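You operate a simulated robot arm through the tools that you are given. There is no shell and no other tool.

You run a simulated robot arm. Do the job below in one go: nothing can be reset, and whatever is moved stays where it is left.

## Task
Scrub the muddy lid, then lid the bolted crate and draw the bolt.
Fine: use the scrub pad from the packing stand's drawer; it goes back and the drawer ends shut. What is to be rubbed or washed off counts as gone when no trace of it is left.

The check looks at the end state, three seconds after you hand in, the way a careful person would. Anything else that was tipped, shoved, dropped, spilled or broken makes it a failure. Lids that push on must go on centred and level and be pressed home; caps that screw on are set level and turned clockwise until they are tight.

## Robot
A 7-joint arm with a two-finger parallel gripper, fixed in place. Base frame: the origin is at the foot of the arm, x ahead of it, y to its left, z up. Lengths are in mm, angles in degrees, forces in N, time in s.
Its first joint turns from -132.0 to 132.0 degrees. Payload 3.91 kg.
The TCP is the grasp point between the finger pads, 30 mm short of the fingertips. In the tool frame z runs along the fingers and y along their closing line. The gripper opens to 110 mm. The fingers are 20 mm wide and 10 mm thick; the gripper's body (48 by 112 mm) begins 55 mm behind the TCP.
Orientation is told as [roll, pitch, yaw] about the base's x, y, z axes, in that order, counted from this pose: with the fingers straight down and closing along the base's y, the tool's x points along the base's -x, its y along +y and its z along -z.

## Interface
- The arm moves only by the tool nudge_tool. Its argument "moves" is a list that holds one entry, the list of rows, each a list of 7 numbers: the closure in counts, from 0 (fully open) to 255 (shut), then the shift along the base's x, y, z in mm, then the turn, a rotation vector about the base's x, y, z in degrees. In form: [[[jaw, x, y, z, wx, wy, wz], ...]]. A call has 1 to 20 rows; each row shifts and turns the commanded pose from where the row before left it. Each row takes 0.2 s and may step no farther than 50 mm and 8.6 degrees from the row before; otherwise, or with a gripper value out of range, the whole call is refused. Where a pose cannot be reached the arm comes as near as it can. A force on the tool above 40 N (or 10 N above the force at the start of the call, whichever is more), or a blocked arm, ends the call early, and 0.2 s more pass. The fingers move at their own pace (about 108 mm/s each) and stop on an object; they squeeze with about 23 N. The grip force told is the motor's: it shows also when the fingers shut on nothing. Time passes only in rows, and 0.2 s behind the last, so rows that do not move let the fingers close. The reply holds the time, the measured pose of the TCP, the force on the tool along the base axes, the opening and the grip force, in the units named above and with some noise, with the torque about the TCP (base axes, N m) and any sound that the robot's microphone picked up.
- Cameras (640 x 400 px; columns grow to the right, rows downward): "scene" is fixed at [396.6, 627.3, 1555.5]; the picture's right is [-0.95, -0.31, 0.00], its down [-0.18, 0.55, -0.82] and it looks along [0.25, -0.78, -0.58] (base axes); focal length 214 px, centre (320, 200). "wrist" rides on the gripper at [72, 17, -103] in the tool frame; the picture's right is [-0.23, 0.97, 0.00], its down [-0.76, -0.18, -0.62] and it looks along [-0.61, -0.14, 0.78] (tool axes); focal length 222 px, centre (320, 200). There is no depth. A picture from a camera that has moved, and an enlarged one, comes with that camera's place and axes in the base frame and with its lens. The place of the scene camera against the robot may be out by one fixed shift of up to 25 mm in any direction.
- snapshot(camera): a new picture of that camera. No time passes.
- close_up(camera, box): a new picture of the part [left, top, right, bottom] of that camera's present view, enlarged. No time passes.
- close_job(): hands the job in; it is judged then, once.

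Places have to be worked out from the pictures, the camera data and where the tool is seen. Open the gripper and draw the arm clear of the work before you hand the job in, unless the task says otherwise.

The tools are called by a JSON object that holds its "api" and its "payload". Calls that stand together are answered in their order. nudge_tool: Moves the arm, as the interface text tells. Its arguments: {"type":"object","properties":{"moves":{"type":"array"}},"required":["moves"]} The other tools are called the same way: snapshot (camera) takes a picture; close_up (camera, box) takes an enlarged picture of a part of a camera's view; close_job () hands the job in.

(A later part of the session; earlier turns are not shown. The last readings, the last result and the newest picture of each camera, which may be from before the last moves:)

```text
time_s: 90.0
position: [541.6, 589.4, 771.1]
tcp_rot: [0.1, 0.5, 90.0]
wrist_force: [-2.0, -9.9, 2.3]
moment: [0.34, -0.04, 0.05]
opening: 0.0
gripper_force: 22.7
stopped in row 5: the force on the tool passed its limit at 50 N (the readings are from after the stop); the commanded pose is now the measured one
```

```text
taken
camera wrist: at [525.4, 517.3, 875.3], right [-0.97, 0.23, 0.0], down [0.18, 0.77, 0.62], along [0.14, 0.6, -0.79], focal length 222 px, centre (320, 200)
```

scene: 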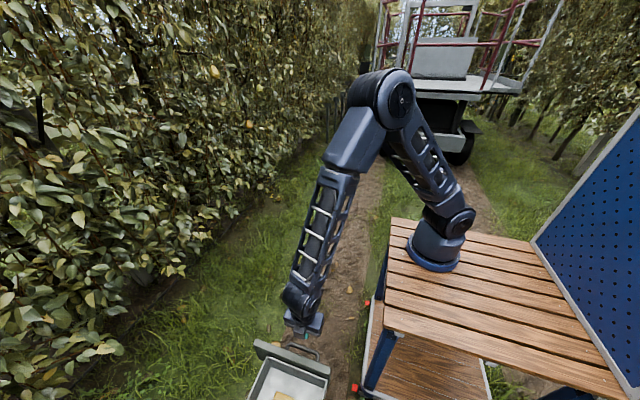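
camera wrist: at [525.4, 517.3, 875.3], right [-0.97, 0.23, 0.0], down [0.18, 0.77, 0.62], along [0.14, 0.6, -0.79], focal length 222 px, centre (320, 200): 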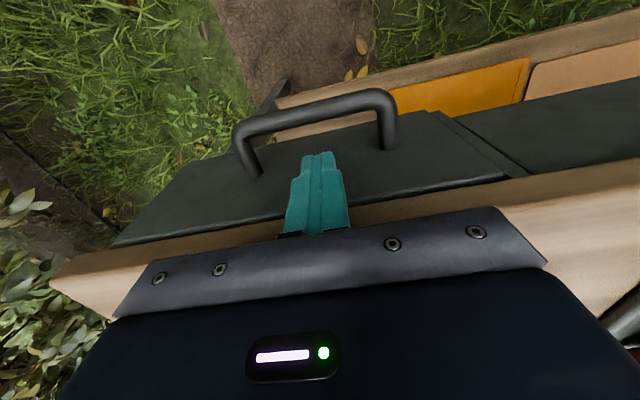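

The drawer seated against its stop (panel flush with the apron). I back away and check the front.

{"api": "nudge_tool", "payload": {"moves": [[[255, 0, -8, 0, 0, 0, 0], [255, 0, -4, 30, 0, 0, 0], [255, 0, -30, 40, 0, 0, 0], [255, 0, -45, 40, 0, 0, 0], [255, 0, -45, 20, 0, 0, 0], [0, 0, 0, 0, 0, 0, 0]]]}}

{"api": "snapshot", "payload": {"camera": "wrist"}}

{"api": "close_up", "payload": {"camera": "wrist", "box": [180, 60, 480, 240]}}

```text
refused: row 4 steps farther than a row can; nothing moved
```

```text
taken
camera wrist: at [525.4, 517.3, 875.3], right [-0.97, 0.23, 0.0], down [0.18, 0.77, 0.62], along [0.14, 0.6, -0.79], focal length 222 px, centre (320, 200)
```

wrist: 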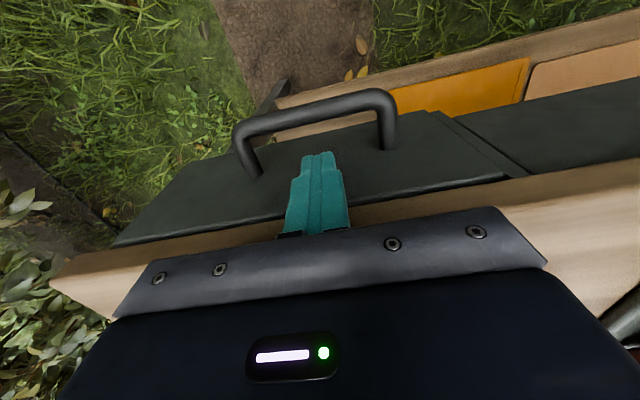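

```text
2.13 times, centred on (330, 150) of wrist
camera zoom: at [525.4, 517.3, 875.3], right [-0.97, 0.23, 0.0], down [0.18, 0.77, 0.62], along [0.14, 0.6, -0.79], focal length 474 px, centre (299, 307)
```

zoom: 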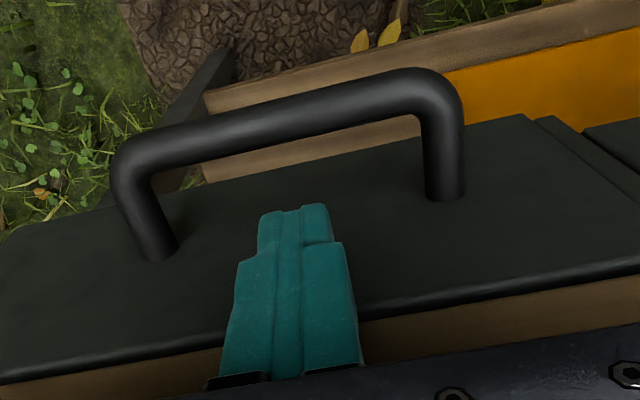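

One row was too long; I repeat the retreat with shorter steps.

{"api": "nudge_tool", "payload": {"moves": [[[255, 0, -8, 0, 0, 0, 0], [255, 0, -4, 30, 0, 0, 0], [255, 0, -25, 35, 0, 0, 0], [255, 0, -30, 35, 0, 0, 0], [255, 0, -35, 30, 0, 0, 0], [0, 0, -35, 25, 0, 0, 0], [0, 0, 0, 0, 0, 0, 0]]]}}

{"api": "snapshot", "payload": {"camera": "wrist"}}

{"api": "close_up", "payload": {"camera": "wrist", "box": [180, 60, 480, 240]}}

```text
time_s: 91.6
position: [541.7, 453.4, 926.3]
tcp_rot: [0.1, 0.4, 90.0]
wrist_force: [0.4, -0.5, -0.1]
moment: [-0.02, 0.02, 0.01]
opening: 110.0
gripper_force: 0.0
```

```text
taken
camera wrist: at [524.9, 381.4, 1030.7], right [-0.97, 0.23, 0.0], down [0.18, 0.77, 0.62], along [0.14, 0.6, -0.79], focal length 222 px, centre (320, 200)
```

wrist: 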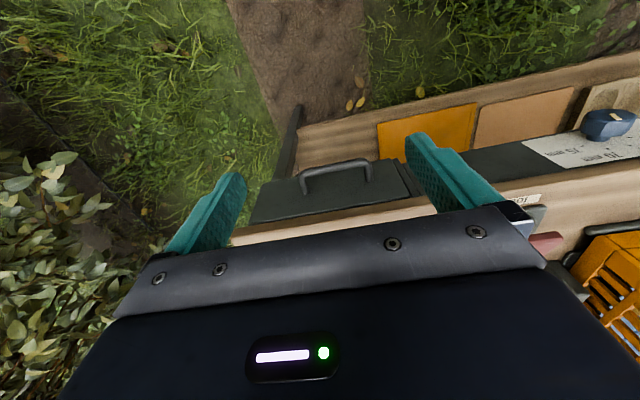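

```text
2.13 times, centred on (330, 150) of wrist
camera zoom: at [524.9, 381.4, 1030.7], right [-0.97, 0.23, 0.0], down [0.18, 0.77, 0.62], along [0.14, 0.6, -0.79], focal length 474 px, centre (299, 307)
```

zoom: 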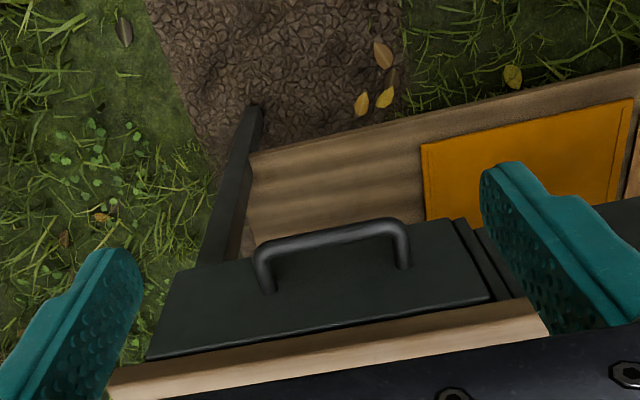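

Comparing views, the handle bar sits at y≈557 versus 564 originally — the finger base met the stand's edge before the drawer was fully shut. I'll push on the handle bar itself, lower down and clear of the edge.

{"api": "nudge_tool", "payload": {"moves": [[[255, 0, 10, -40, 0, 0, 0], [255, 0, 10, -40, 0, 0, 0], [255, 0, 10, -40, 0, 0, 0], [255, 0, 10, -40, 0, 0, 0], [255, 0, 6, -30, 0, 0, 0], [255, 0, 0, 0, 0, 0, 0]]]}}

{"api": "snapshot", "payload": {"camera": "wrist"}}

```text
time_s: 93.0
position: [540.0, 499.4, 735.6]
tcp_rot: [0.1, 0.4, 90.0]
wrist_force: [-0.3, -1.1, -0.5]
moment: [-0.01, -0.02, -0.04]
opening: 0.2
gripper_force: 22.7
```

```text
taken
camera wrist: at [524.7, 428.5, 839.9], right [-0.97, 0.23, 0.0], down [0.18, 0.77, 0.62], along [0.14, 0.6, -0.79], focal length 222 px, centre (320, 200)
```

wrist: 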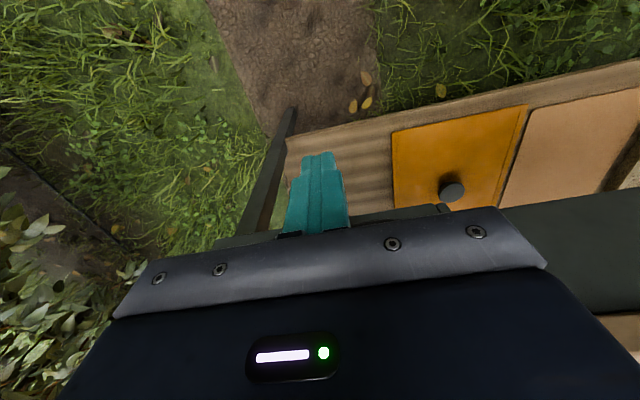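

In position below the edge level, in front of the bar. I push +y, slowly near contact.

{"api": "nudge_tool", "payload": {"moves": [[[255, 0, 12, 0, 0, 0, 0], [255, 0, 12, 0, 0, 0, 0], [255, 0, 8, 0, 0, 0, 0], [255, 0, 4, 0, 0, 0, 0], [255, 0, 3, 0, 0, 0, 0], [255, 0, 3, 0, 0, 0, 0], [255, 0, 3, 0, 0, 0, 0], [255, 0, 3, 0, 0, 0, 0], [255, 0, 3, 0, 0, 0, 0], [255, 0, 3, 0, 0, 0, 0], [255, 0, 0, 0, 0, 0, 0]]]}}

{"api": "snapshot", "payload": {"camera": "wrist"}}

```text
time_s: 95.4
position: [541.2, 552.2, 736.0]
tcp_rot: [0.1, 0.5, 90.0]
wrist_force: [-0.4, -9.4, 2.4]
moment: [-0.19, 0.1, 0.03]
opening: 0.0
gripper_force: 23.0
```

```text
taken
camera wrist: at [525.1, 480.5, 840.1], right [-0.97, 0.23, 0.0], down [0.18, 0.77, 0.62], along [0.14, 0.6, -0.79], focal length 222 px, centre (320, 200)
```

wrist: 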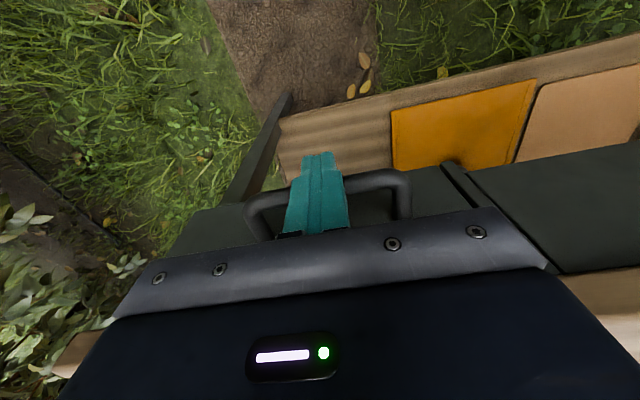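

The bar is being pressed at 9 N with the contact at bar height, consistent with the stop. One more 3 mm push confirms it is fully shut.

{"api": "nudge_tool", "payload": {"moves": [[[255, 0, 1.5, 0, 0, 0, 0], [255, 0, 1.5, 0, 0, 0, 0], [255, 0, 0, 0, 0, 0, 0]]]}}

{"api": "nudge_tool", "payload": {"moves": [[[255, 0, -15, 0, 0, 0, 0], [255, 0, -40, 0, 0, 0, 0], [255, 0, -35, 20, 0, 0, 0], [255, 0, -15, 40, 0, 0, 0], [0, 0, 0, 45, 0, 0, 0], [0, 0, 0, 45, 0, 0, 0], [0, 0, 0, 40, 0, 0, 0], [0, 0, 0, 0, 0, 0, 0]]]}}

{"api": "close_up", "payload": {"camera": "wrist", "box": [180, 60, 480, 240]}}

```text
time_s: 96.0
position: [540.9, 551.4, 735.0]
tcp_rot: [0.1, 0.8, 89.9]
wrist_force: [0.0, -5.0, 2.0]
moment: [-0.04, 0.04, 0.0]
opening: 0.1
gripper_force: 23.3
stopped in row 3: the force on the tool passed its limit at 45 N (the readings are from after the stop); the commanded pose is now the measured one
```

```text
time_s: 97.8
position: [540.7, 448.7, 924.7]
tcp_rot: [0.3, 0.7, 89.9]
wrist_force: [0.0, 0.3, 0.6]
moment: [0.02, 0.02, 0.0]
opening: 109.8
gripper_force: 0.1
```

```text
2.13 times, centred on (330, 150) of wrist
camera zoom: at [525.6, 377.3, 1028.5], right [-0.97, 0.23, 0.0], down [0.18, 0.77, 0.61], along [0.14, 0.6, -0.79], focal length 474 px, centre (299, 307)
```

zoom: 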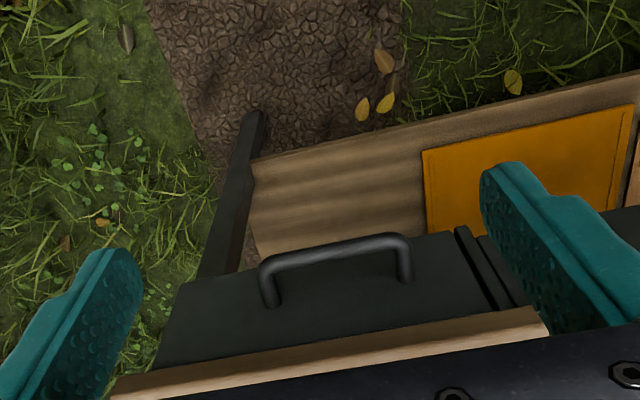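

The drawer front is now flush as at the start. Next I level the tool and move above the lid's knob with yaw 90 to test the reach there.

{"api": "nudge_tool", "payload": {"moves": [[[0, 0, 0, 40, 0.7, -0.3, 0], [0, 0, 30, 30, 0, 0, 0], [0, 3, 45, 0, 0, 0, 0], [0, 3, 45, 0, 0, 0, 0], [0, 3, 45, 0, 0, 0, 0], [0, 3, 45, 0, 0, 0, 0], [0, 3, 45, 0, 0, 0, 0], [0, 3, 45, 0, 0, 0, 0], [0, 3, 45, 0, 0, 0, 0], [0, 0, 0, 0, 0, 0, 0]]]}}

{"api": "snapshot", "payload": {"camera": "wrist"}}

{"api": "close_up", "payload": {"camera": "wrist", "box": [220, 40, 460, 220]}}

```text
time_s: 100.0
position: [565.6, 790.7, 996.0]
tcp_rot: [-0.2, 0.0, 89.9]
wrist_force: [-0.3, -0.7, 0.3]
moment: [0.02, 0.02, 0.0]
opening: 109.9
gripper_force: 0.2
```

```text
taken
camera wrist: at [546.9, 718.3, 1098.8], right [-0.97, 0.23, 0.0], down [0.18, 0.76, 0.62], along [0.14, 0.61, -0.78], focal length 222 px, centre (320, 200)
```

wrist: 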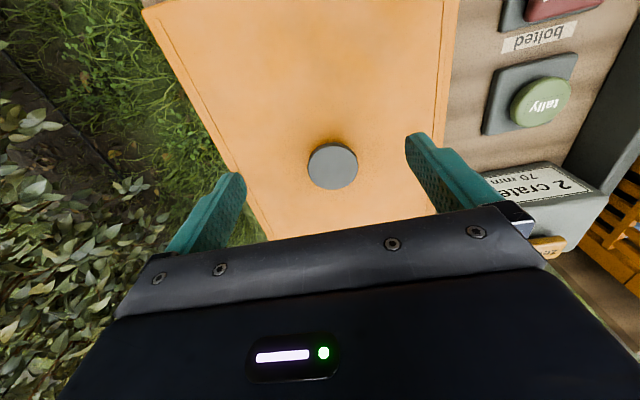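

```text
2.22 times, centred on (340, 130) of wrist
camera zoom: at [546.9, 718.3, 1098.8], right [-0.97, 0.23, 0.0], down [0.18, 0.76, 0.62], along [0.14, 0.61, -0.78], focal length 494 px, centre (276, 356)
```

zoom: 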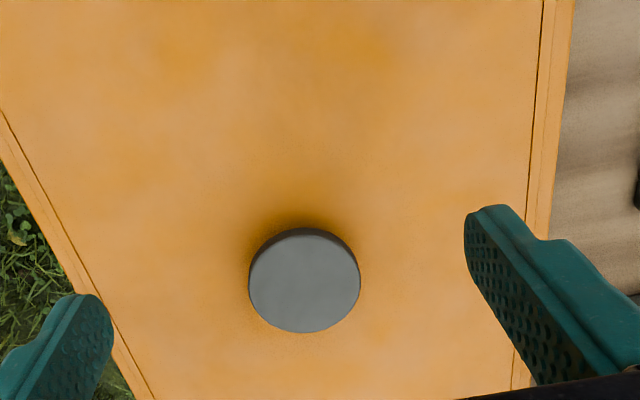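

The lid surface is entirely clean in this view. The knob's top centre is at about (566.5, 873, 831), ~69 mm across. I move closer above it, testing reach.

{"api": "nudge_tool", "payload": {"moves": [[[0, 0, 20, -33, 0, 0, 0], [0, 0, 20, -33, 0, 0, 0], [0, 0, 20, -10, 0, 0, 0], [0, 0, 20, 0, 0, 0, 0], [0, 0, 0, 0, 0, 0, 0]]]}}

{"api": "snapshot", "payload": {"camera": "wrist"}}

```text
time_s: 101.2
position: [560.7, 872.5, 918.6]
tcp_rot: [-0.1, 0.0, 89.9]
wrist_force: [0.3, -0.2, 0.2]
moment: [0.0, 0.0, 0.0]
opening: 110.3
gripper_force: 0.1
```

```text
taken
camera wrist: at [544.7, 799.6, 1022.8], right [-0.97, 0.23, 0.0], down [0.18, 0.76, 0.62], along [0.14, 0.61, -0.78], focal length 222 px, centre (320, 200)
```

wrist: 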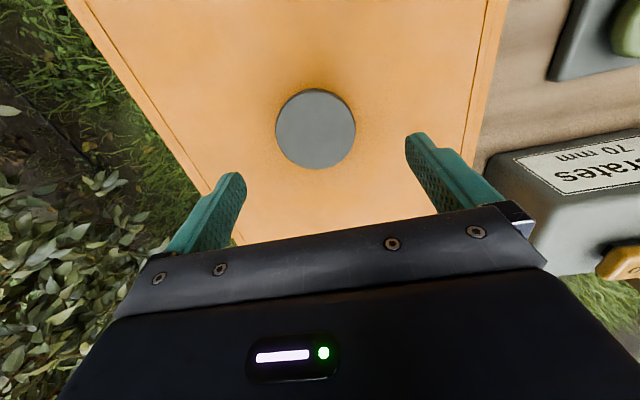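

Reach is fine so far. Knob centre refines to about (565, 869), top z≈831–845. I descend to just above it and re-check.

{"api": "nudge_tool", "payload": {"moves": [[[0, 1, -1, -12, 0, 0, 0], [0, 1, -1, -11, 0, 0, 0], [0, 0, 0, -10, 0, 0, 0], [0, 0, 0, 0, 0, 0, 0]]]}}

{"api": "snapshot", "payload": {"camera": "wrist"}}

{"api": "close_up", "payload": {"camera": "wrist", "box": [200, 60, 460, 230]}}

```text
time_s: 102.2
position: [565.0, 871.5, 887.4]
tcp_rot: [-0.2, 0.0, 89.9]
wrist_force: [0.3, -0.8, -0.1]
moment: [0.01, 0.0, 0.01]
opening: 110.2
gripper_force: 0.2
```

```text
taken
camera wrist: at [547.5, 798.5, 990.8], right [-0.97, 0.23, 0.0], down [0.18, 0.76, 0.62], along [0.14, 0.61, -0.78], focal length 222 px, centre (320, 200)
```

wrist: 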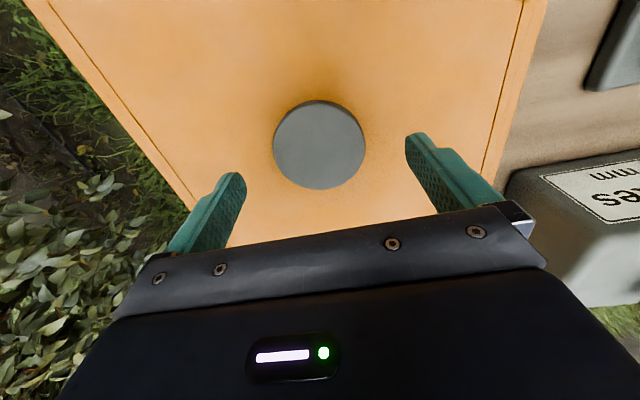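

```text
2.35 times, centred on (330, 145) of wrist
camera zoom: at [547.5, 798.5, 990.8], right [-0.97, 0.23, 0.0], down [0.18, 0.76, 0.62], along [0.14, 0.61, -0.78], focal length 523 px, centre (296, 329)
```

zoom: 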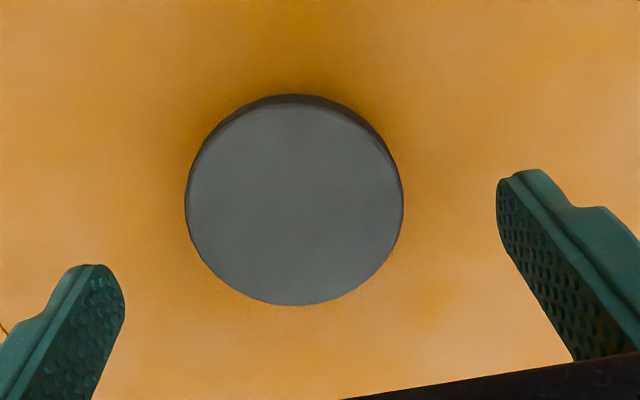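

Knob centre ≈ (564.5, 868), top ≈ 838–842. I shift 3 mm in y and descend so the fingertips come down beside the knob toward the lid surface, in small steps at the end.

{"api": "nudge_tool", "payload": {"moves": [[[0, 0, -3, -12, 0, 0, 0], [0, 0, 0, -12, 0, 0, 0], [0, 0, 0, -5, 0, 0, 0], [0, 0, 0, 0, 0, 0, 0]]]}}

{"api": "snapshot", "payload": {"camera": "wrist"}}

```text
time_s: 103.2
position: [564.9, 866.6, 858.4]
tcp_rot: [-0.2, -0.1, 89.9]
wrist_force: [0.1, -0.4, -0.5]
moment: [-0.02, 0.01, -0.04]
opening: 110.0
gripper_force: 0.0
```

```text
taken
camera wrist: at [548.0, 794.7, 961.7], right [-0.97, 0.23, 0.0], down [0.18, 0.76, 0.62], along [0.14, 0.61, -0.78], focal length 222 px, centre (320, 200)
```

wrist: 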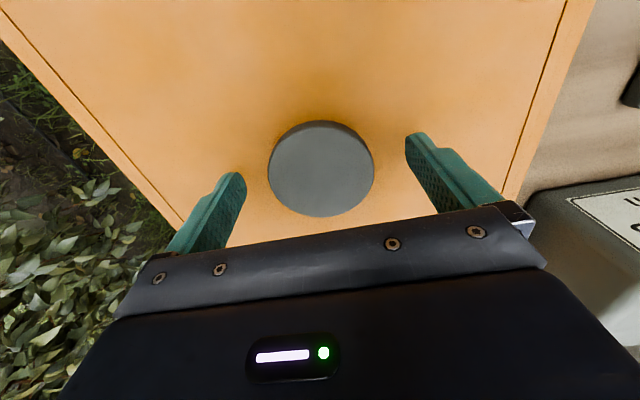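

Knob lies between the fingers. I lower in 2 mm steps until the tips touch or nearly touch the lid.

{"api": "nudge_tool", "payload": {"moves": [[[0, 0, 0, -2, 0, 0, 0], [0, 0, 0, -2, 0, 0, 0], [0, 0, 0, -2, 0, 0, 0], [0, 0, 0, 0, 0, 0, 0]]]}}

{"api": "close_up", "payload": {"camera": "wrist", "box": [200, 90, 460, 240]}}

```text
time_s: 104.2
position: [564.5, 866.2, 851.3]
tcp_rot: [0.0, -0.1, 89.9]
wrist_force: [-0.2, 0.0, 0.1]
moment: [0.03, 0.0, 0.02]
opening: 109.7
gripper_force: 0.2
```

```text
2.46 times, centred on (330, 165) of wrist
camera zoom: at [547.7, 794.6, 954.9], right [-0.97, 0.23, 0.0], down [0.18, 0.76, 0.62], along [0.14, 0.61, -0.78], focal length 547 px, centre (295, 286)
```

zoom: 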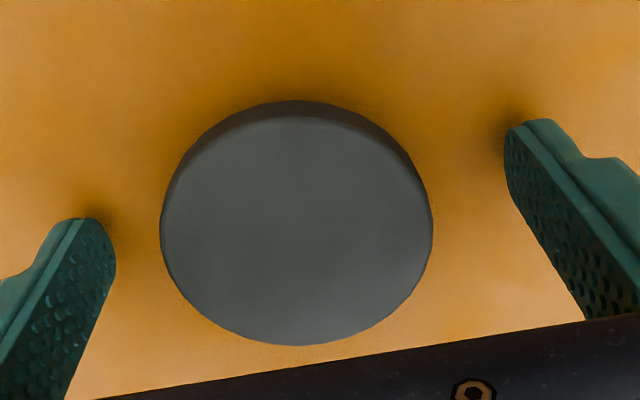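

Contact shading shows the tips are very close to the lid, still no force. I go down a few more millimetres.

{"api": "nudge_tool", "payload": {"moves": [[[0, 0, 0, -1.5, 0, 0, 0], [0, 0, 0, -1.5, 0, 0, 0], [0, 0, 0, 0, 0, 0, 0]]]}}

```text
time_s: 105.0
position: [563.9, 866.7, 848.4]
tcp_rot: [0.0, -0.1, 89.9]
wrist_force: [-0.1, 0.0, -0.2]
moment: [-0.04, 0.02, 0.0]
opening: 110.0
gripper_force: 0.1
```

Tips at z≈818 beside the knob with no contact — a good grip depth. I close on the knob.

{"api": "nudge_tool", "payload": {"moves": [[[255, 0, 0, 0, 0, 0, 0], [255, 0, 0, 0, 0, 0, 0], [255, 0, 0, 0, 0, 0, 0], [255, 0, 0, 0, 0, 0, 0]]]}}

{"api": "close_up", "payload": {"camera": "wrist", "box": [200, 90, 460, 240]}}

```text
time_s: 106.0
position: [563.5, 867.4, 848.4]
tcp_rot: [-0.1, 0.0, 89.9]
wrist_force: [1.1, 0.5, 0.9]
moment: [0.02, 0.07, -0.03]
opening: 67.6
gripper_force: 22.9
```

```text
2.46 times, centred on (330, 165) of wrist
camera zoom: at [547.6, 795.0, 951.8], right [-0.97, 0.23, 0.0], down [0.18, 0.76, 0.62], along [0.14, 0.61, -0.78], focal length 547 px, centre (295, 286)
```

zoom: 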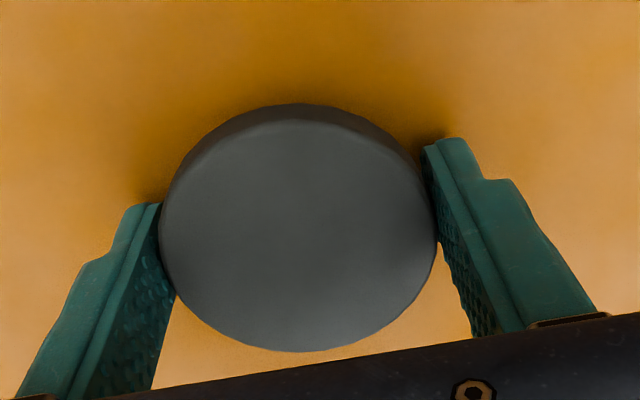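

The knob is held firmly (67.6 mm). Before lifting, I want the crate's exact position, which the lid would hide; so I release, rise, and go look at the crate from above.

{"api": "nudge_tool", "payload": {"moves": [[[0, 0, 0, 0, 0, 0, 0], [0, 0, 0, 0, 0, 0, 0], [0, 0, 0, 15, 0, 0, 0], [0, 0, 0, 40, 0, 0, 0], [0, -10, -20, 40, 0, 0, 0], [0, -25, -20, 35, 0, 0, 0], [0, -40, -20, 15, 0, 0, 0], [0, -45, -20, 0, 0, 0, 0], [0, -45, -20, 0, 0, 0, 0], [0, -45, -20, 0, 0, 0, 0], [0, -45, -20, 10, 0, 0, 0], [0, -45, -20, 20, 0, 0, 0], [0, -45, -10, 20, 0, 0, 0], [0, -45, 0, 20, 0, 0, 0], [0, 0, 0, 0, 0, 0, 0]]]}}

{"api": "snapshot", "payload": {"camera": "wrist"}}

```text
refused: row 11 steps farther than a row can; nothing moved
```

```text
taken
camera wrist: at [547.6, 795.0, 951.8], right [-0.97, 0.23, 0.0], down [0.18, 0.76, 0.62], along [0.14, 0.61, -0.78], focal length 222 px, centre (320, 200)
```

wrist: 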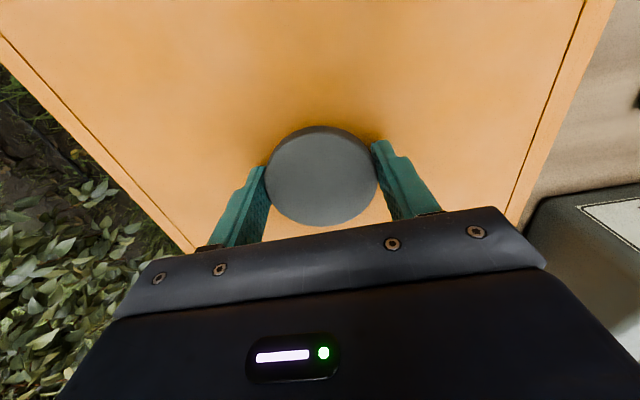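

A row was too long; the lid is still just held. I repeat the release and retreat with shorter steps.

{"api": "nudge_tool", "payload": {"moves": [[[0, 0, 0, 0, 0, 0, 0], [0, 0, 0, 0, 0, 0, 0], [0, 0, 0, 15, 0, 0, 0], [0, 0, 0, 40, 0, 0, 0], [0, -10, -20, 40, 0, 0, 0], [0, -25, -20, 35, 0, 0, 0], [0, -40, -20, 15, 0, 0, 0], [0, -45, -20, 0, 0, 0, 0], [0, -45, -20, 0, 0, 0, 0], [0, -45, -20, 0, 0, 0, 0], [0, -40, -20, 10, 0, 0, 0], [0, -40, -20, 15, 0, 0, 0], [0, -42, -10, 20, 0, 0, 0], [0, -42, 0, 20, 0, 0, 0], [0, -42, 0, 0, 0, 0, 0], [0, -42, 0, 0, 0, 0, 0], [0, 0, 0, 0, 0, 0, 0]]]}}

{"api": "snapshot", "payload": {"camera": "wrist"}}

```text
time_s: 109.6
position: [106.7, 696.7, 1058.0]
tcp_rot: [0.0, 0.0, 89.9]
wrist_force: [0.7, 0.0, 0.0]
moment: [0.02, 0.01, 0.02]
opening: 110.1
gripper_force: 0.0
```

```text
taken
camera wrist: at [89.8, 624.1, 1161.5], right [-0.97, 0.23, 0.0], down [0.18, 0.76, 0.62], along [0.14, 0.61, -0.78], focal length 222 px, centre (320, 200)
```

wrist: 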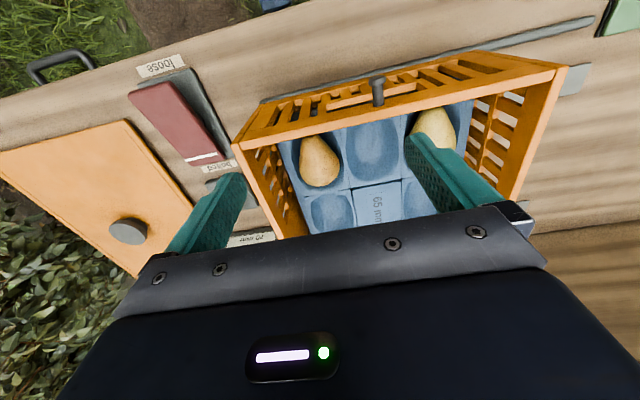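

The crate is in view with a dark post near its −y rim. I zoom in on it.

{"api": "close_up", "payload": {"camera": "wrist", "box": [220, 30, 580, 240]}}

{"api": "close_up", "payload": {"camera": "wrist", "box": [320, 50, 440, 130]}}

```text
1.78 times, centred on (400, 135) of wrist
camera zoom: at [89.8, 624.1, 1161.5], right [-0.97, 0.23, 0.0], down [0.18, 0.76, 0.62], along [0.14, 0.61, -0.78], focal length 395 px, centre (178, 316)
```

zoom: 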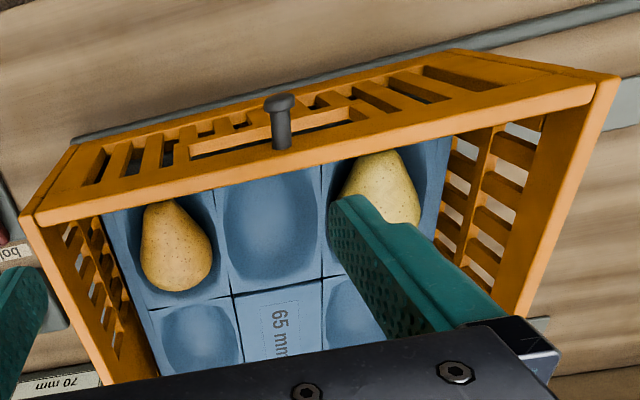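

```text
5.00 times, centred on (380, 90) of wrist
camera zoom: at [89.8, 624.1, 1161.5], right [-0.97, 0.23, 0.0], down [0.18, 0.76, 0.62], along [0.14, 0.61, -0.78], focal length 1111 px, centre (20, 750)
```

zoom: 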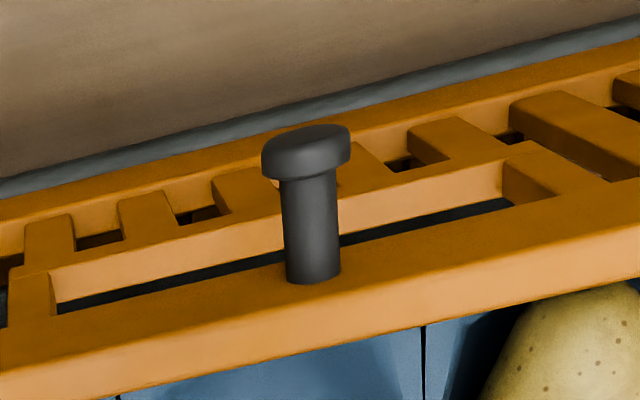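

A stud sticks out of the crate's −y wall (a mate shows on the far side); the bolt control remains the red rocker. I zoom on the two near rim corners for precise positions.

{"api": "close_up", "payload": {"camera": "wrist", "box": [201, 117, 281, 167]}}

{"api": "close_up", "payload": {"camera": "wrist", "box": [520, 40, 600, 90]}}

```text
8.00 times, centred on (241, 142) of wrist
camera zoom: at [89.8, 624.1, 1161.5], right [-0.97, 0.23, 0.0], down [0.18, 0.76, 0.62], along [0.14, 0.61, -0.78], focal length 1777 px, centre (952, 664)
```

zoom: 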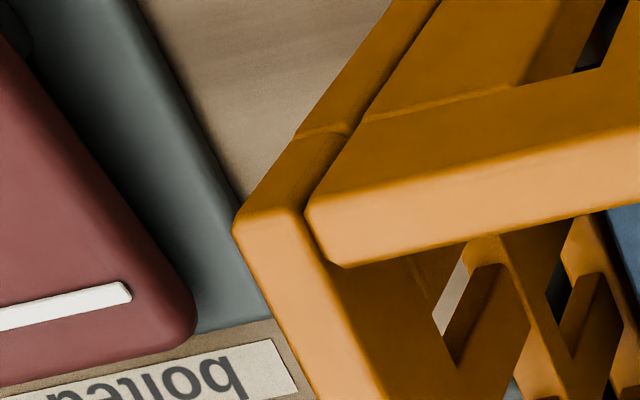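

```text
8.00 times, centred on (560, 65) of wrist
camera zoom: at [89.8, 624.1, 1161.5], right [-0.97, 0.23, 0.0], down [0.18, 0.76, 0.62], along [0.14, 0.61, -0.78], focal length 1777 px, centre (-1600, 1280)
```

zoom: 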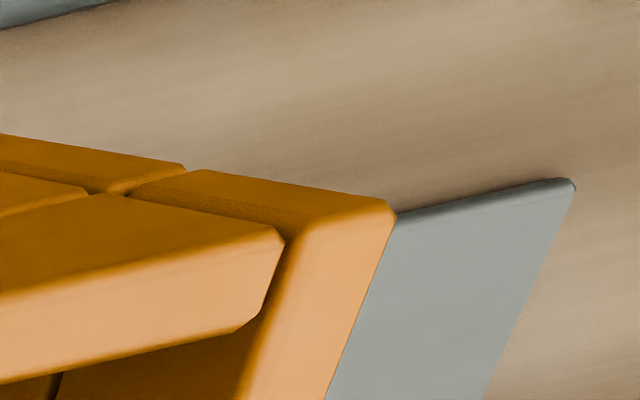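

I have precise rays to the two near corners. For an accurate height I take the same corners again from a shifted position (fingers closed to free the view).

{"api": "nudge_tool", "payload": {"moves": [[[255, -40, 0, 5, 0, 0, 0], [255, -40, 0, 5, 0, 0, 0], [255, -40, 0, 5, 0, 0, 0], [255, -20, 0, 5, 0, 0, 0], [255, 0, 0, 0, 0, 0, 0], [255, 0, 0, 0, 0, 0, 0]]]}}

{"api": "snapshot", "payload": {"camera": "wrist"}}

```text
time_s: 111.0
position: [-32.9, 697.4, 1078.1]
tcp_rot: [-0.1, 0.0, 89.9]
wrist_force: [0.3, 0.5, -0.6]
moment: [0.0, -0.01, 0.01]
opening: 0.0
gripper_force: 22.1
```

```text
taken
camera wrist: at [-49.6, 624.9, 1181.3], right [-0.97, 0.23, 0.0], down [0.18, 0.76, 0.62], along [0.14, 0.61, -0.78], focal length 222 px, centre (320, 200)
```

wrist: 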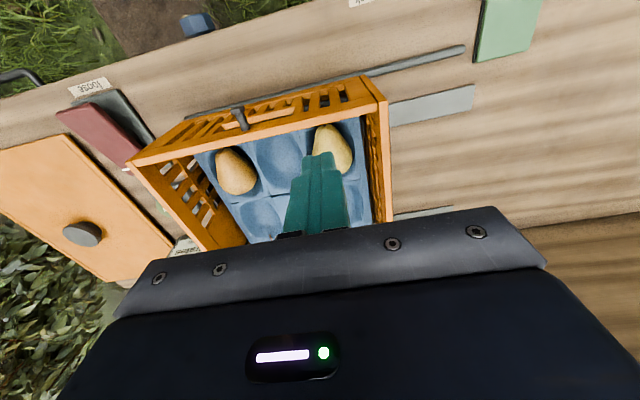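

Now zoom on the same two corners (≈(128,162) and (388,100)) from this position.

{"api": "close_up", "payload": {"camera": "wrist", "box": [88, 137, 168, 187]}}

{"api": "close_up", "payload": {"camera": "wrist", "box": [348, 77, 428, 127]}}

```text
8.00 times, centred on (128, 162) of wrist
camera zoom: at [-49.6, 624.9, 1181.3], right [-0.97, 0.23, 0.0], down [0.18, 0.76, 0.62], along [0.14, 0.61, -0.78], focal length 1777 px, centre (1856, 504)
```

zoom: 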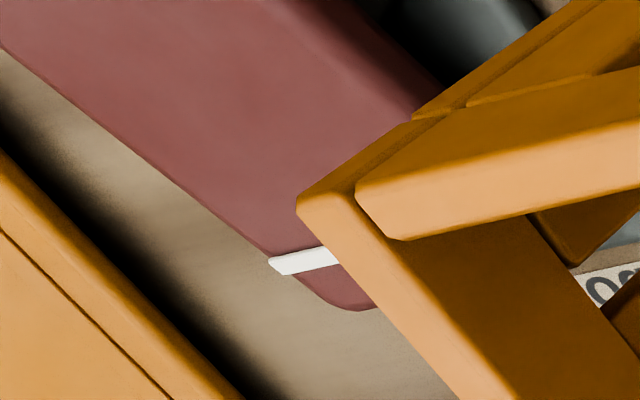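

```text
8.00 times, centred on (388, 102) of wrist
camera zoom: at [-49.6, 624.9, 1181.3], right [-0.97, 0.23, 0.0], down [0.18, 0.76, 0.62], along [0.14, 0.61, -0.78], focal length 1777 px, centre (-224, 984)
```

zoom: 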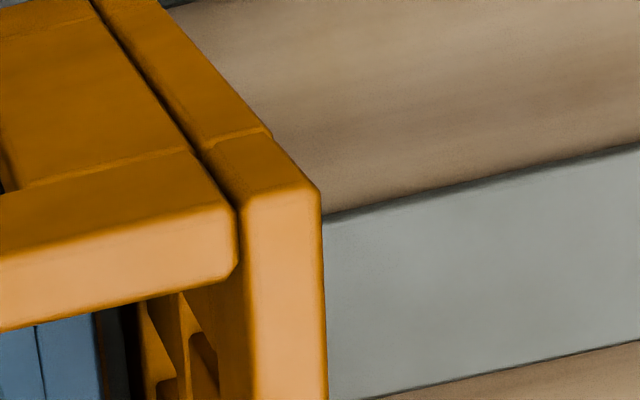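

Triangulation gives rim z≈953.4, corners (199.3, 696.8) and (−100.0, 697.6): the crate is ~299 mm wide, centre x≈49.7. Now I go over it to measure the two far (+y) corners.

{"api": "nudge_tool", "payload": {"moves": [[[255, 12, 40, 3, 0, 0, 0], [255, 12, 40, 3, 0, 0, 0], [255, 12, 40, 3, 0, 0, 0], [255, 12, 40, 3, 0, 0, 0], [255, 12, 40, 3, 0, 0, 0], [255, 12, 40, 3, 0, 0, 0], [255, 12, 38, 3, 0, 0, 0], [255, 0, 0, 0, 0, 0, 0]]]}}

{"api": "snapshot", "payload": {"camera": "wrist"}}

```text
time_s: 112.8
position: [54.3, 931.3, 1087.0]
tcp_rot: [-0.1, 0.1, 89.8]
wrist_force: [-0.3, 0.3, 0.1]
moment: [-0.03, -0.01, 0.01]
opening: 0.1
gripper_force: 22.9
out of reach, approached as far as the arm can: row 6, 7
```

```text
taken
camera wrist: at [37.3, 859.3, 1189.8], right [-0.97, 0.23, 0.0], down [0.18, 0.76, 0.62], along [0.14, 0.61, -0.78], focal length 222 px, centre (320, 200)
```

wrist: 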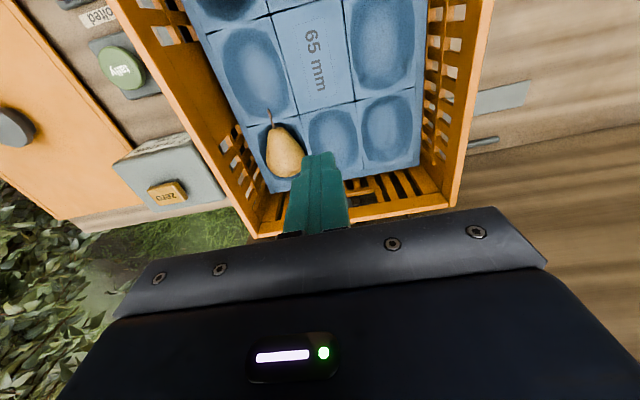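

The arm reached its limit at y≈931 at this height, but both far corners show. I zoom on them.

{"api": "close_up", "payload": {"camera": "wrist", "box": [218, 202, 298, 252]}}

{"api": "close_up", "payload": {"camera": "wrist", "box": [415, 172, 495, 222]}}

```text
8.00 times, centred on (258, 227) of wrist
camera zoom: at [37.3, 859.3, 1189.8], right [-0.97, 0.23, 0.0], down [0.18, 0.76, 0.62], along [0.14, 0.61, -0.78], focal length 1777 px, centre (816, -16)
```

zoom: 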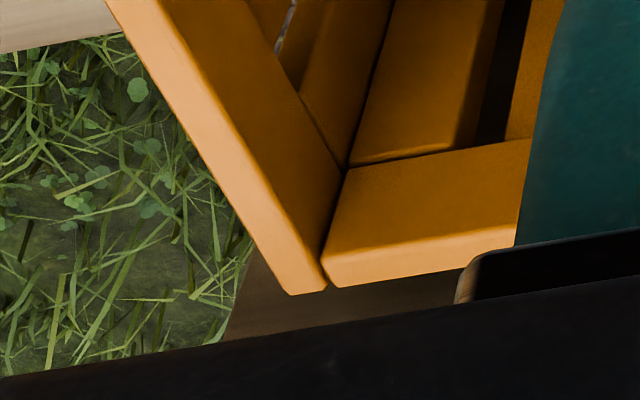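

```text
8.00 times, centred on (455, 197) of wrist
camera zoom: at [37.3, 859.3, 1189.8], right [-0.97, 0.23, 0.0], down [0.18, 0.76, 0.62], along [0.14, 0.61, -0.78], focal length 1777 px, centre (-760, 224)
```

zoom: 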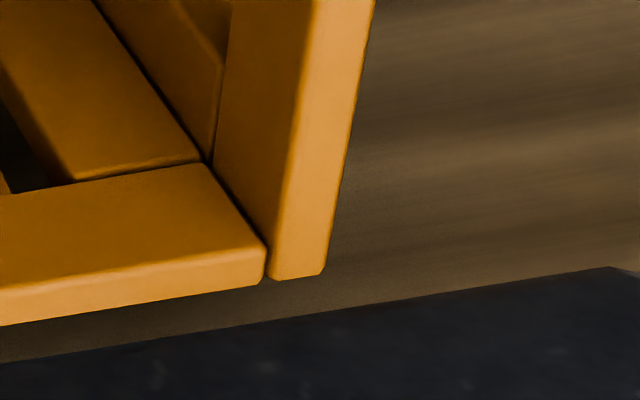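

Far corners work out at (199.8, 1094) and (−99.9, 1096), so the crate is ~299 × 398 mm, centred at about (49.7, 896.3) and square to the axes. I return to the lid and measure its near corners and yaw the same way.

{"api": "nudge_tool", "payload": {"moves": [[[255, 42, -17, -4, 0, 0, 0], [255, 42, -17, -4, 0, 0, 0], [255, 42, -17, -4, 0, 0, 0], [255, 42, -17, -4, 0, 0, 0], [255, 42, -17, -4, 0, 0, 0], [255, 42, -17, -4, 0, 0, 0], [255, 42, -17, -4, 0, 0, 0], [255, 42, -17, -4, 0, 0, 0], [255, 42, -17, -4, 0, 0, 0], [255, 42, -17, -4, 0, 0, 0], [255, 42, -17, -4, 0, 0, 0], [255, 0, 0, 0, 0, 0, 0]]]}}

{"api": "snapshot", "payload": {"camera": "wrist"}}

```text
time_s: 115.4
position: [524.8, 859.1, 1072.0]
tcp_rot: [-0.1, 0.2, 90.0]
wrist_force: [-0.6, 0.0, 1.5]
moment: [0.01, -0.04, -0.01]
opening: 0.0
gripper_force: 23.5
out of reach, approached as far as the arm can: row 1, 2, 3, 4, 5, 6, 7, 8, 9, 10
```

```text
taken
camera wrist: at [508.3, 788.1, 1176.1], right [-0.97, 0.23, 0.0], down [0.18, 0.76, 0.62], along [0.14, 0.6, -0.78], focal length 222 px, centre (320, 200)
```

wrist: 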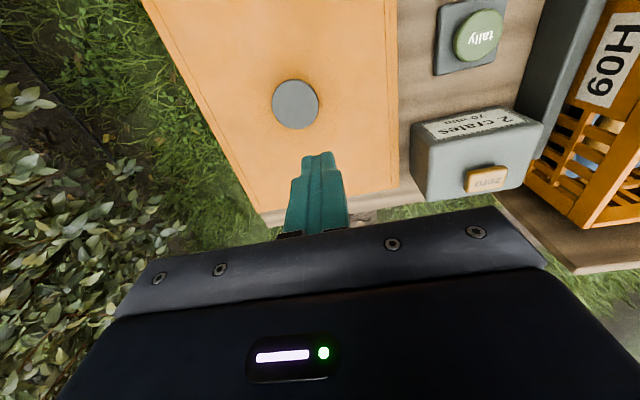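

The reading doesn't match the commanded path because of the reach limit. I hold still a moment to see the settled pose.

{"api": "nudge_tool", "payload": {"moves": [[[255, 0, 0, 0, 0, 0, 0], [255, 0, 0, 0, 0, 0, 0]]]}}

```text
time_s: 116.0
position: [524.2, 859.7, 1072.2]
tcp_rot: [-0.1, 0.2, 89.9]
wrist_force: [-0.3, 0.0, -0.7]
moment: [-0.01, 0.0, -0.01]
opening: 0.0
gripper_force: 23.0
```

Settled at (524, 860, 1072). From here the lid's +y corners and both long edges are visible; I zoom on them.

{"api": "close_up", "payload": {"camera": "wrist", "box": [222, 187, 302, 237]}}

{"api": "close_up", "payload": {"camera": "wrist", "box": [360, 160, 440, 210]}}

{"api": "close_up", "payload": {"camera": "wrist", "box": [340, 0, 420, 50]}}

{"api": "close_up", "payload": {"camera": "wrist", "box": [130, 0, 210, 50]}}

```text
8.00 times, centred on (262, 212) of wrist
camera zoom: at [508.1, 788.2, 1176.0], right [-0.97, 0.23, 0.0], down [0.18, 0.76, 0.62], along [0.14, 0.6, -0.78], focal length 1777 px, centre (784, 104)
```

zoom: 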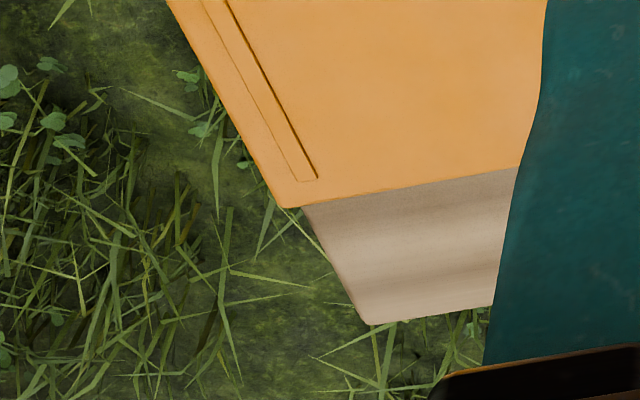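

```text
8.00 times, centred on (400, 185) of wrist
camera zoom: at [508.1, 788.2, 1176.0], right [-0.97, 0.23, 0.0], down [0.18, 0.76, 0.62], along [0.14, 0.6, -0.78], focal length 1777 px, centre (-320, 320)
```

zoom: 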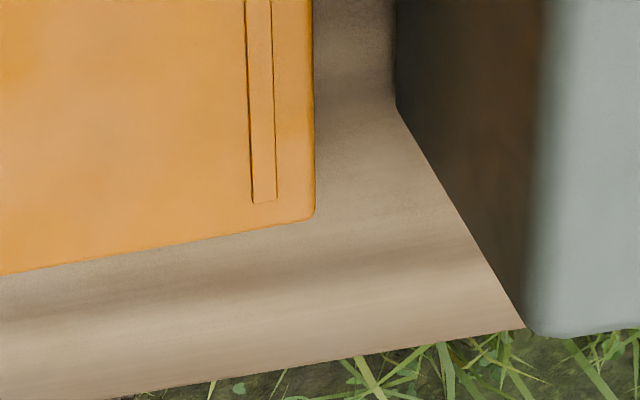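

```text
8.00 times, centred on (380, 25) of wrist
camera zoom: at [508.1, 788.2, 1176.0], right [-0.97, 0.23, 0.0], down [0.18, 0.76, 0.62], along [0.14, 0.6, -0.78], focal length 1777 px, centre (-160, 1600)
```

zoom: 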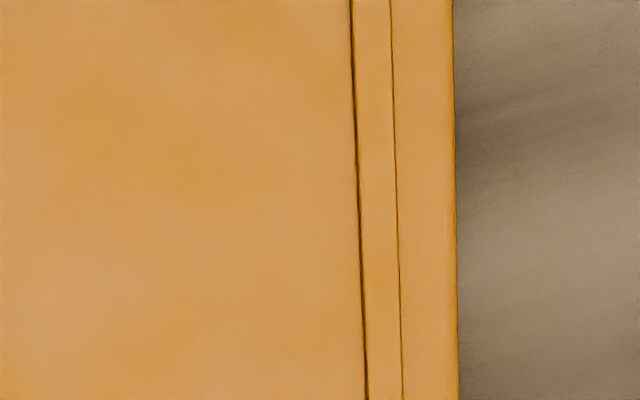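

```text
8.00 times, centred on (170, 25) of wrist
camera zoom: at [508.1, 788.2, 1176.0], right [-0.97, 0.23, 0.0], down [0.18, 0.76, 0.62], along [0.14, 0.6, -0.78], focal length 1777 px, centre (1520, 1600)
```

zoom: 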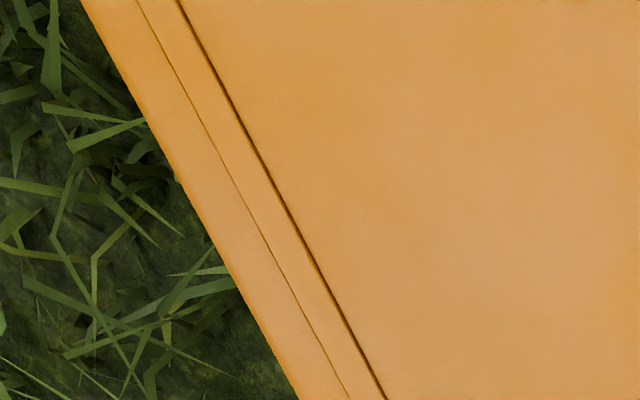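

The lid is square to the axes, centred on its knob at about (563.6, 867.9), top z≈817.5, ~299 × 400 mm — matching the crate. I now go back down over the knob.

{"api": "nudge_tool", "payload": {"moves": [[[0, 0, 0, -35, 0, 0, 0], [0, 0, 0, -35, 0, 0, 0], [0, 10, 0, -35, 0, 0, 0], [0, 15, 0, -20, 0, 0, 0], [0, 15, 0, 0, 0, 0, 0], [0, 0, 0, 0, 0, 0, 0]]]}}

{"api": "snapshot", "payload": {"camera": "wrist"}}

```text
time_s: 117.4
position: [567.9, 863.9, 948.1]
tcp_rot: [-0.1, 0.2, 89.8]
wrist_force: [-0.2, -0.6, 0.5]
moment: [-0.04, -0.01, 0.04]
opening: 110.4
gripper_force: 0.1
out of reach, approached as far as the arm can: row 1, 2, 5
```

```text
taken
camera wrist: at [550.8, 792.1, 1051.7], right [-0.97, 0.23, 0.0], down [0.18, 0.76, 0.62], along [0.14, 0.61, -0.78], focal length 222 px, centre (320, 200)
```

wrist: 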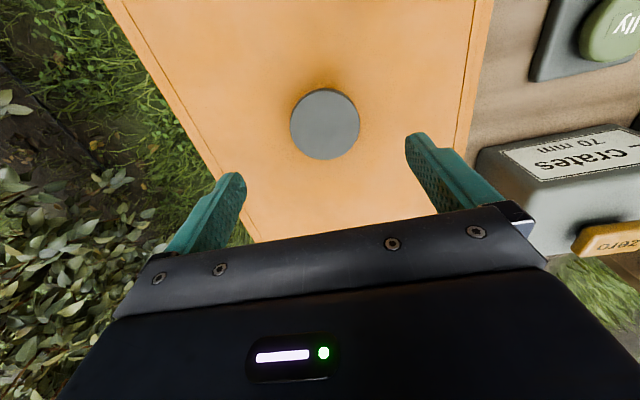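

At (568, 864, 948). I adjust to (564, 867.5) and descend beside the knob as before.

{"api": "nudge_tool", "payload": {"moves": [[[0, -2, 1, -25, 0, 0, 0], [0, -2, 2, -25, 0, 0, 0], [0, 0, 0, -20, 0, 0, 0], [0, 0, 0, 0, 0, 0, 0]]]}}

```text
time_s: 118.4
position: [565.0, 871.2, 879.3]
tcp_rot: [-0.1, 0.1, 89.8]
wrist_force: [0.4, 0.1, -0.5]
moment: [0.0, 0.02, 0.0]
opening: 110.1
gripper_force: 0.1
```

I trim y by −3.5 mm and descend the last 31 mm in decreasing steps.

{"api": "nudge_tool", "payload": {"moves": [[[0, -1, -3.5, -12, 0, 0, 0.1], [0, 0, 0, -10, 0, 0, 0], [0, 0, 0, -6, 0, 0, 0], [0, 0, 0, -3, 0, 0, 0], [0, 0, 0, 0, 0, 0, 0]]]}}

{"api": "close_up", "payload": {"camera": "wrist", "box": [200, 90, 460, 240]}}

```text
time_s: 119.6
position: [566.2, 871.5, 847.4]
tcp_rot: [-0.1, 0.0, 90.1]
wrist_force: [0.2, -0.2, -0.3]
moment: [-0.01, -0.02, 0.02]
opening: 109.8
gripper_force: 0.0
out of reach, approached as far as the arm can: row 1
```

```text
2.46 times, centred on (330, 165) of wrist
camera zoom: at [548.9, 798.9, 951.2], right [-0.97, 0.23, 0.0], down [0.18, 0.76, 0.62], along [0.14, 0.61, -0.78], focal length 547 px, centre (295, 286)
```

zoom: 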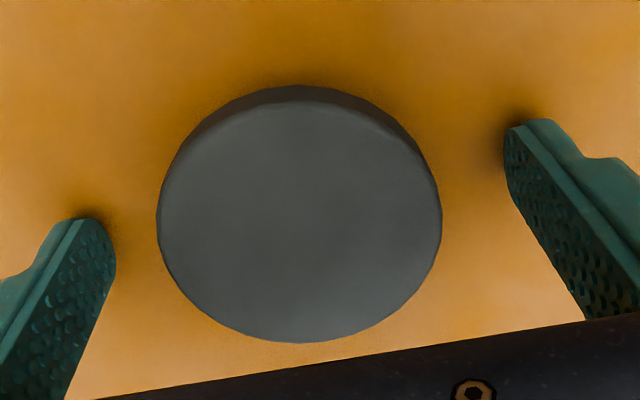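

I correct by (−2.4, −3.5) so the fingers close symmetrically on the knob.

{"api": "nudge_tool", "payload": {"moves": [[[0, -2.4, -3.5, 0, 0, 0, 0], [0, 0, 0, 0, 0, 0, 0]]]}}

{"api": "nudge_tool", "payload": {"moves": [[[0, 0, 0, 0, 0, 0, 0], [0, 0, 0, 0, 0, 0, 0]]]}}

```text
time_s: 120.2
position: [565.3, 871.0, 846.9]
tcp_rot: [-0.1, 0.0, 90.0]
wrist_force: [0.6, -0.6, -1.2]
moment: [0.04, 0.01, -0.02]
opening: 109.9
gripper_force: 0.1
out of reach, approached as far as the arm can: row 1
```

```text
time_s: 120.8
position: [564.6, 871.1, 848.5]
tcp_rot: [-0.1, 0.0, 90.0]
wrist_force: [-0.1, 0.0, -0.2]
moment: [0.02, 0.03, 0.01]
opening: 110.1
gripper_force: 0.1
```

The reach-limit message suggests the commanded point sits slightly beyond reach. I step −y a bit more and read again.

{"api": "nudge_tool", "payload": {"moves": [[[0, -1, -4, 0, 0, 0, 0], [0, 0, 0, 0, 0, 0, 0]]]}}

```text
time_s: 121.4
position: [565.2, 871.3, 848.1]
tcp_rot: [-0.1, 0.1, 90.0]
wrist_force: [0.8, 0.5, 0.5]
moment: [-0.02, 0.01, -0.02]
opening: 110.1
gripper_force: 0.1
out of reach, approached as far as the arm can: row 1
```

Still clamped at the limit; I step −8 mm in y.

{"api": "nudge_tool", "payload": {"moves": [[[0, -2, -4, 0, 0, 0, 0], [0, -2, -4, 0, 0, 0, 0], [0, 0, 0, 0, 0, 0, 0]]]}}

```text
time_s: 122.2
position: [567.0, 870.7, 846.7]
tcp_rot: [-0.1, 0.0, 90.0]
wrist_force: [-0.5, 0.1, 0.7]
moment: [0.02, 0.01, 0.02]
opening: 110.2
gripper_force: 0.0
out of reach, approached as far as the arm can: row 1, 2
```

Commands toward −y are not being followed here, likely a joint-limit posture left by the earlier out-of-reach move. I rise and draw well inward to reset the posture, then re-approach.

{"api": "nudge_tool", "payload": {"moves": [[[0, 0, 0, 30, 0, 0, 0], [0, 0, -10, 40, 0, 0, 0], [0, -5, -40, 20, 0, 0, 0], [0, -5, -45, 0, 0, 0, 0], [0, -5, -45, 0, 0, 0, 0], [0, 0, 0, 0, 0, 0, 0]]]}}

{"api": "snapshot", "payload": {"camera": "scene"}}

```text
time_s: 123.6
position: [598.2, 849.4, 947.9]
tcp_rot: [-0.1, 0.1, 90.0]
wrist_force: [-0.1, 0.2, 0.1]
moment: [0.04, 0.02, -0.03]
opening: 109.9
gripper_force: 0.0
out of reach, approached as far as the arm can: row 2, 3, 4, 5
```

```text
taken
```

scene: 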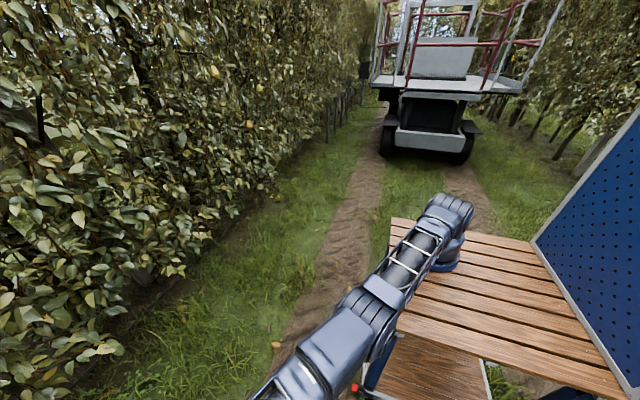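

The arm is stretched nearly straight (a singular posture), so inward commands don't take. I hold a few still rows to see whether it recovers, watching the pose.

{"api": "nudge_tool", "payload": {"moves": [[[0, 0, 0, 0, 0, 0, 0], [0, 0, 0, 0, 0, 0, 0], [0, 0, 0, 0, 0, 0, 0], [0, 0, 0, 0, 0, 0, 0]]]}}

{"api": "snapshot", "payload": {"camera": "wrist"}}

```text
time_s: 124.6
position: [598.3, 848.6, 946.9]
tcp_rot: [-0.2, 0.1, 90.0]
wrist_force: [0.5, 0.2, 0.2]
moment: [0.0, -0.02, -0.01]
opening: 110.0
gripper_force: 0.0
```

```text
taken
camera wrist: at [582.2, 777.1, 1050.6], right [-0.97, 0.23, 0.0], down [0.18, 0.76, 0.62], along [0.14, 0.61, -0.78], focal length 222 px, centre (320, 200)
```

wrist: 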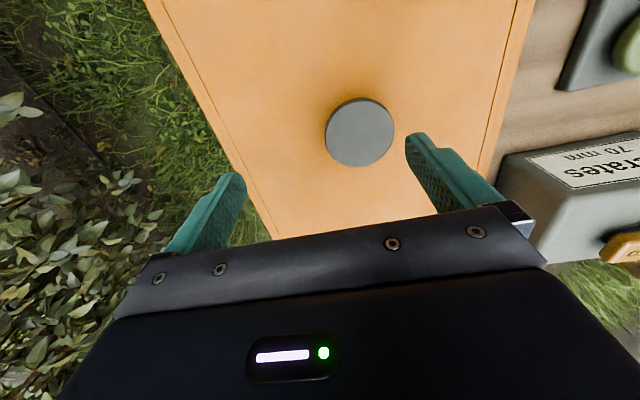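

Still rows are accepted where it is. I try small steps straight toward the shoulder (inward and down), which is the direction that bends the elbow.

{"api": "nudge_tool", "payload": {"moves": [[[0, -9, -13, -12, 0, 0, 0], [0, -9, -13, -12, 0, 0, 0], [0, 0, 0, 0, 0, 0, 0]]]}}

```text
time_s: 125.4
position: [594.6, 852.7, 925.3]
tcp_rot: [-0.2, 0.2, 90.0]
wrist_force: [-0.4, 0.0, 0.8]
moment: [-0.01, -0.03, 0.01]
opening: 109.9
gripper_force: 0.1
out of reach, approached as far as the arm can: row 1, 2
```

Everything fits an arm stretched straight: its pivot seems nearer (144, −53), putting this spot at full stretch. I try easing outward slightly and then inward in small steps to let the elbow bend the right way.

{"api": "nudge_tool", "payload": {"moves": [[[0, 2, 4, 0, 0, 0, 0], [0, 2, 4, 0, 0, 0, 0], [0, 2, 4, 0, 0, 0, 0], [0, -1, -2, 0, 0, 0, 0], [0, -1, -2, 0, 0, 0, 0], [0, -1, -2, 0, 0, 0, 0], [0, -1, -2, 0, 0, 0, 0], [0, -1, -2, 0, 0, 0, 0], [0, -1, -2, 0, 0, 0, 0], [0, -1, -2, 0, 0, 0, 0], [0, -1, -2, 0, 0, 0, 0], [0, 0, 0, 0, 0, 0, 0]]]}}

{"api": "snapshot", "payload": {"camera": "scene"}}

```text
time_s: 128.0
position: [589.8, 842.3, 925.9]
tcp_rot: [-0.2, 0.0, 90.0]
wrist_force: [0.2, -0.4, 0.1]
moment: [-0.03, -0.01, 0.03]
opening: 109.9
gripper_force: 0.1
out of reach, approached as far as the arm can: row 1, 2
```

```text
taken
```

scene: 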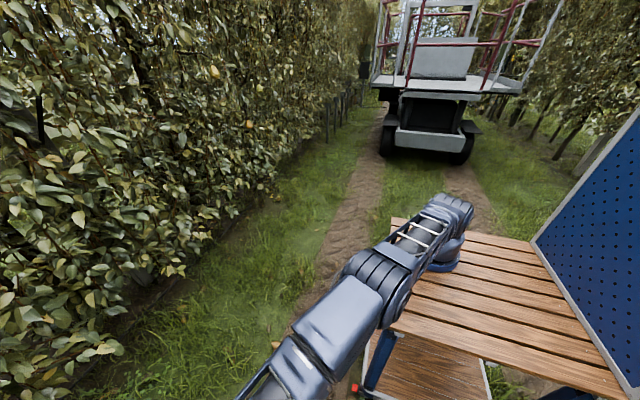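

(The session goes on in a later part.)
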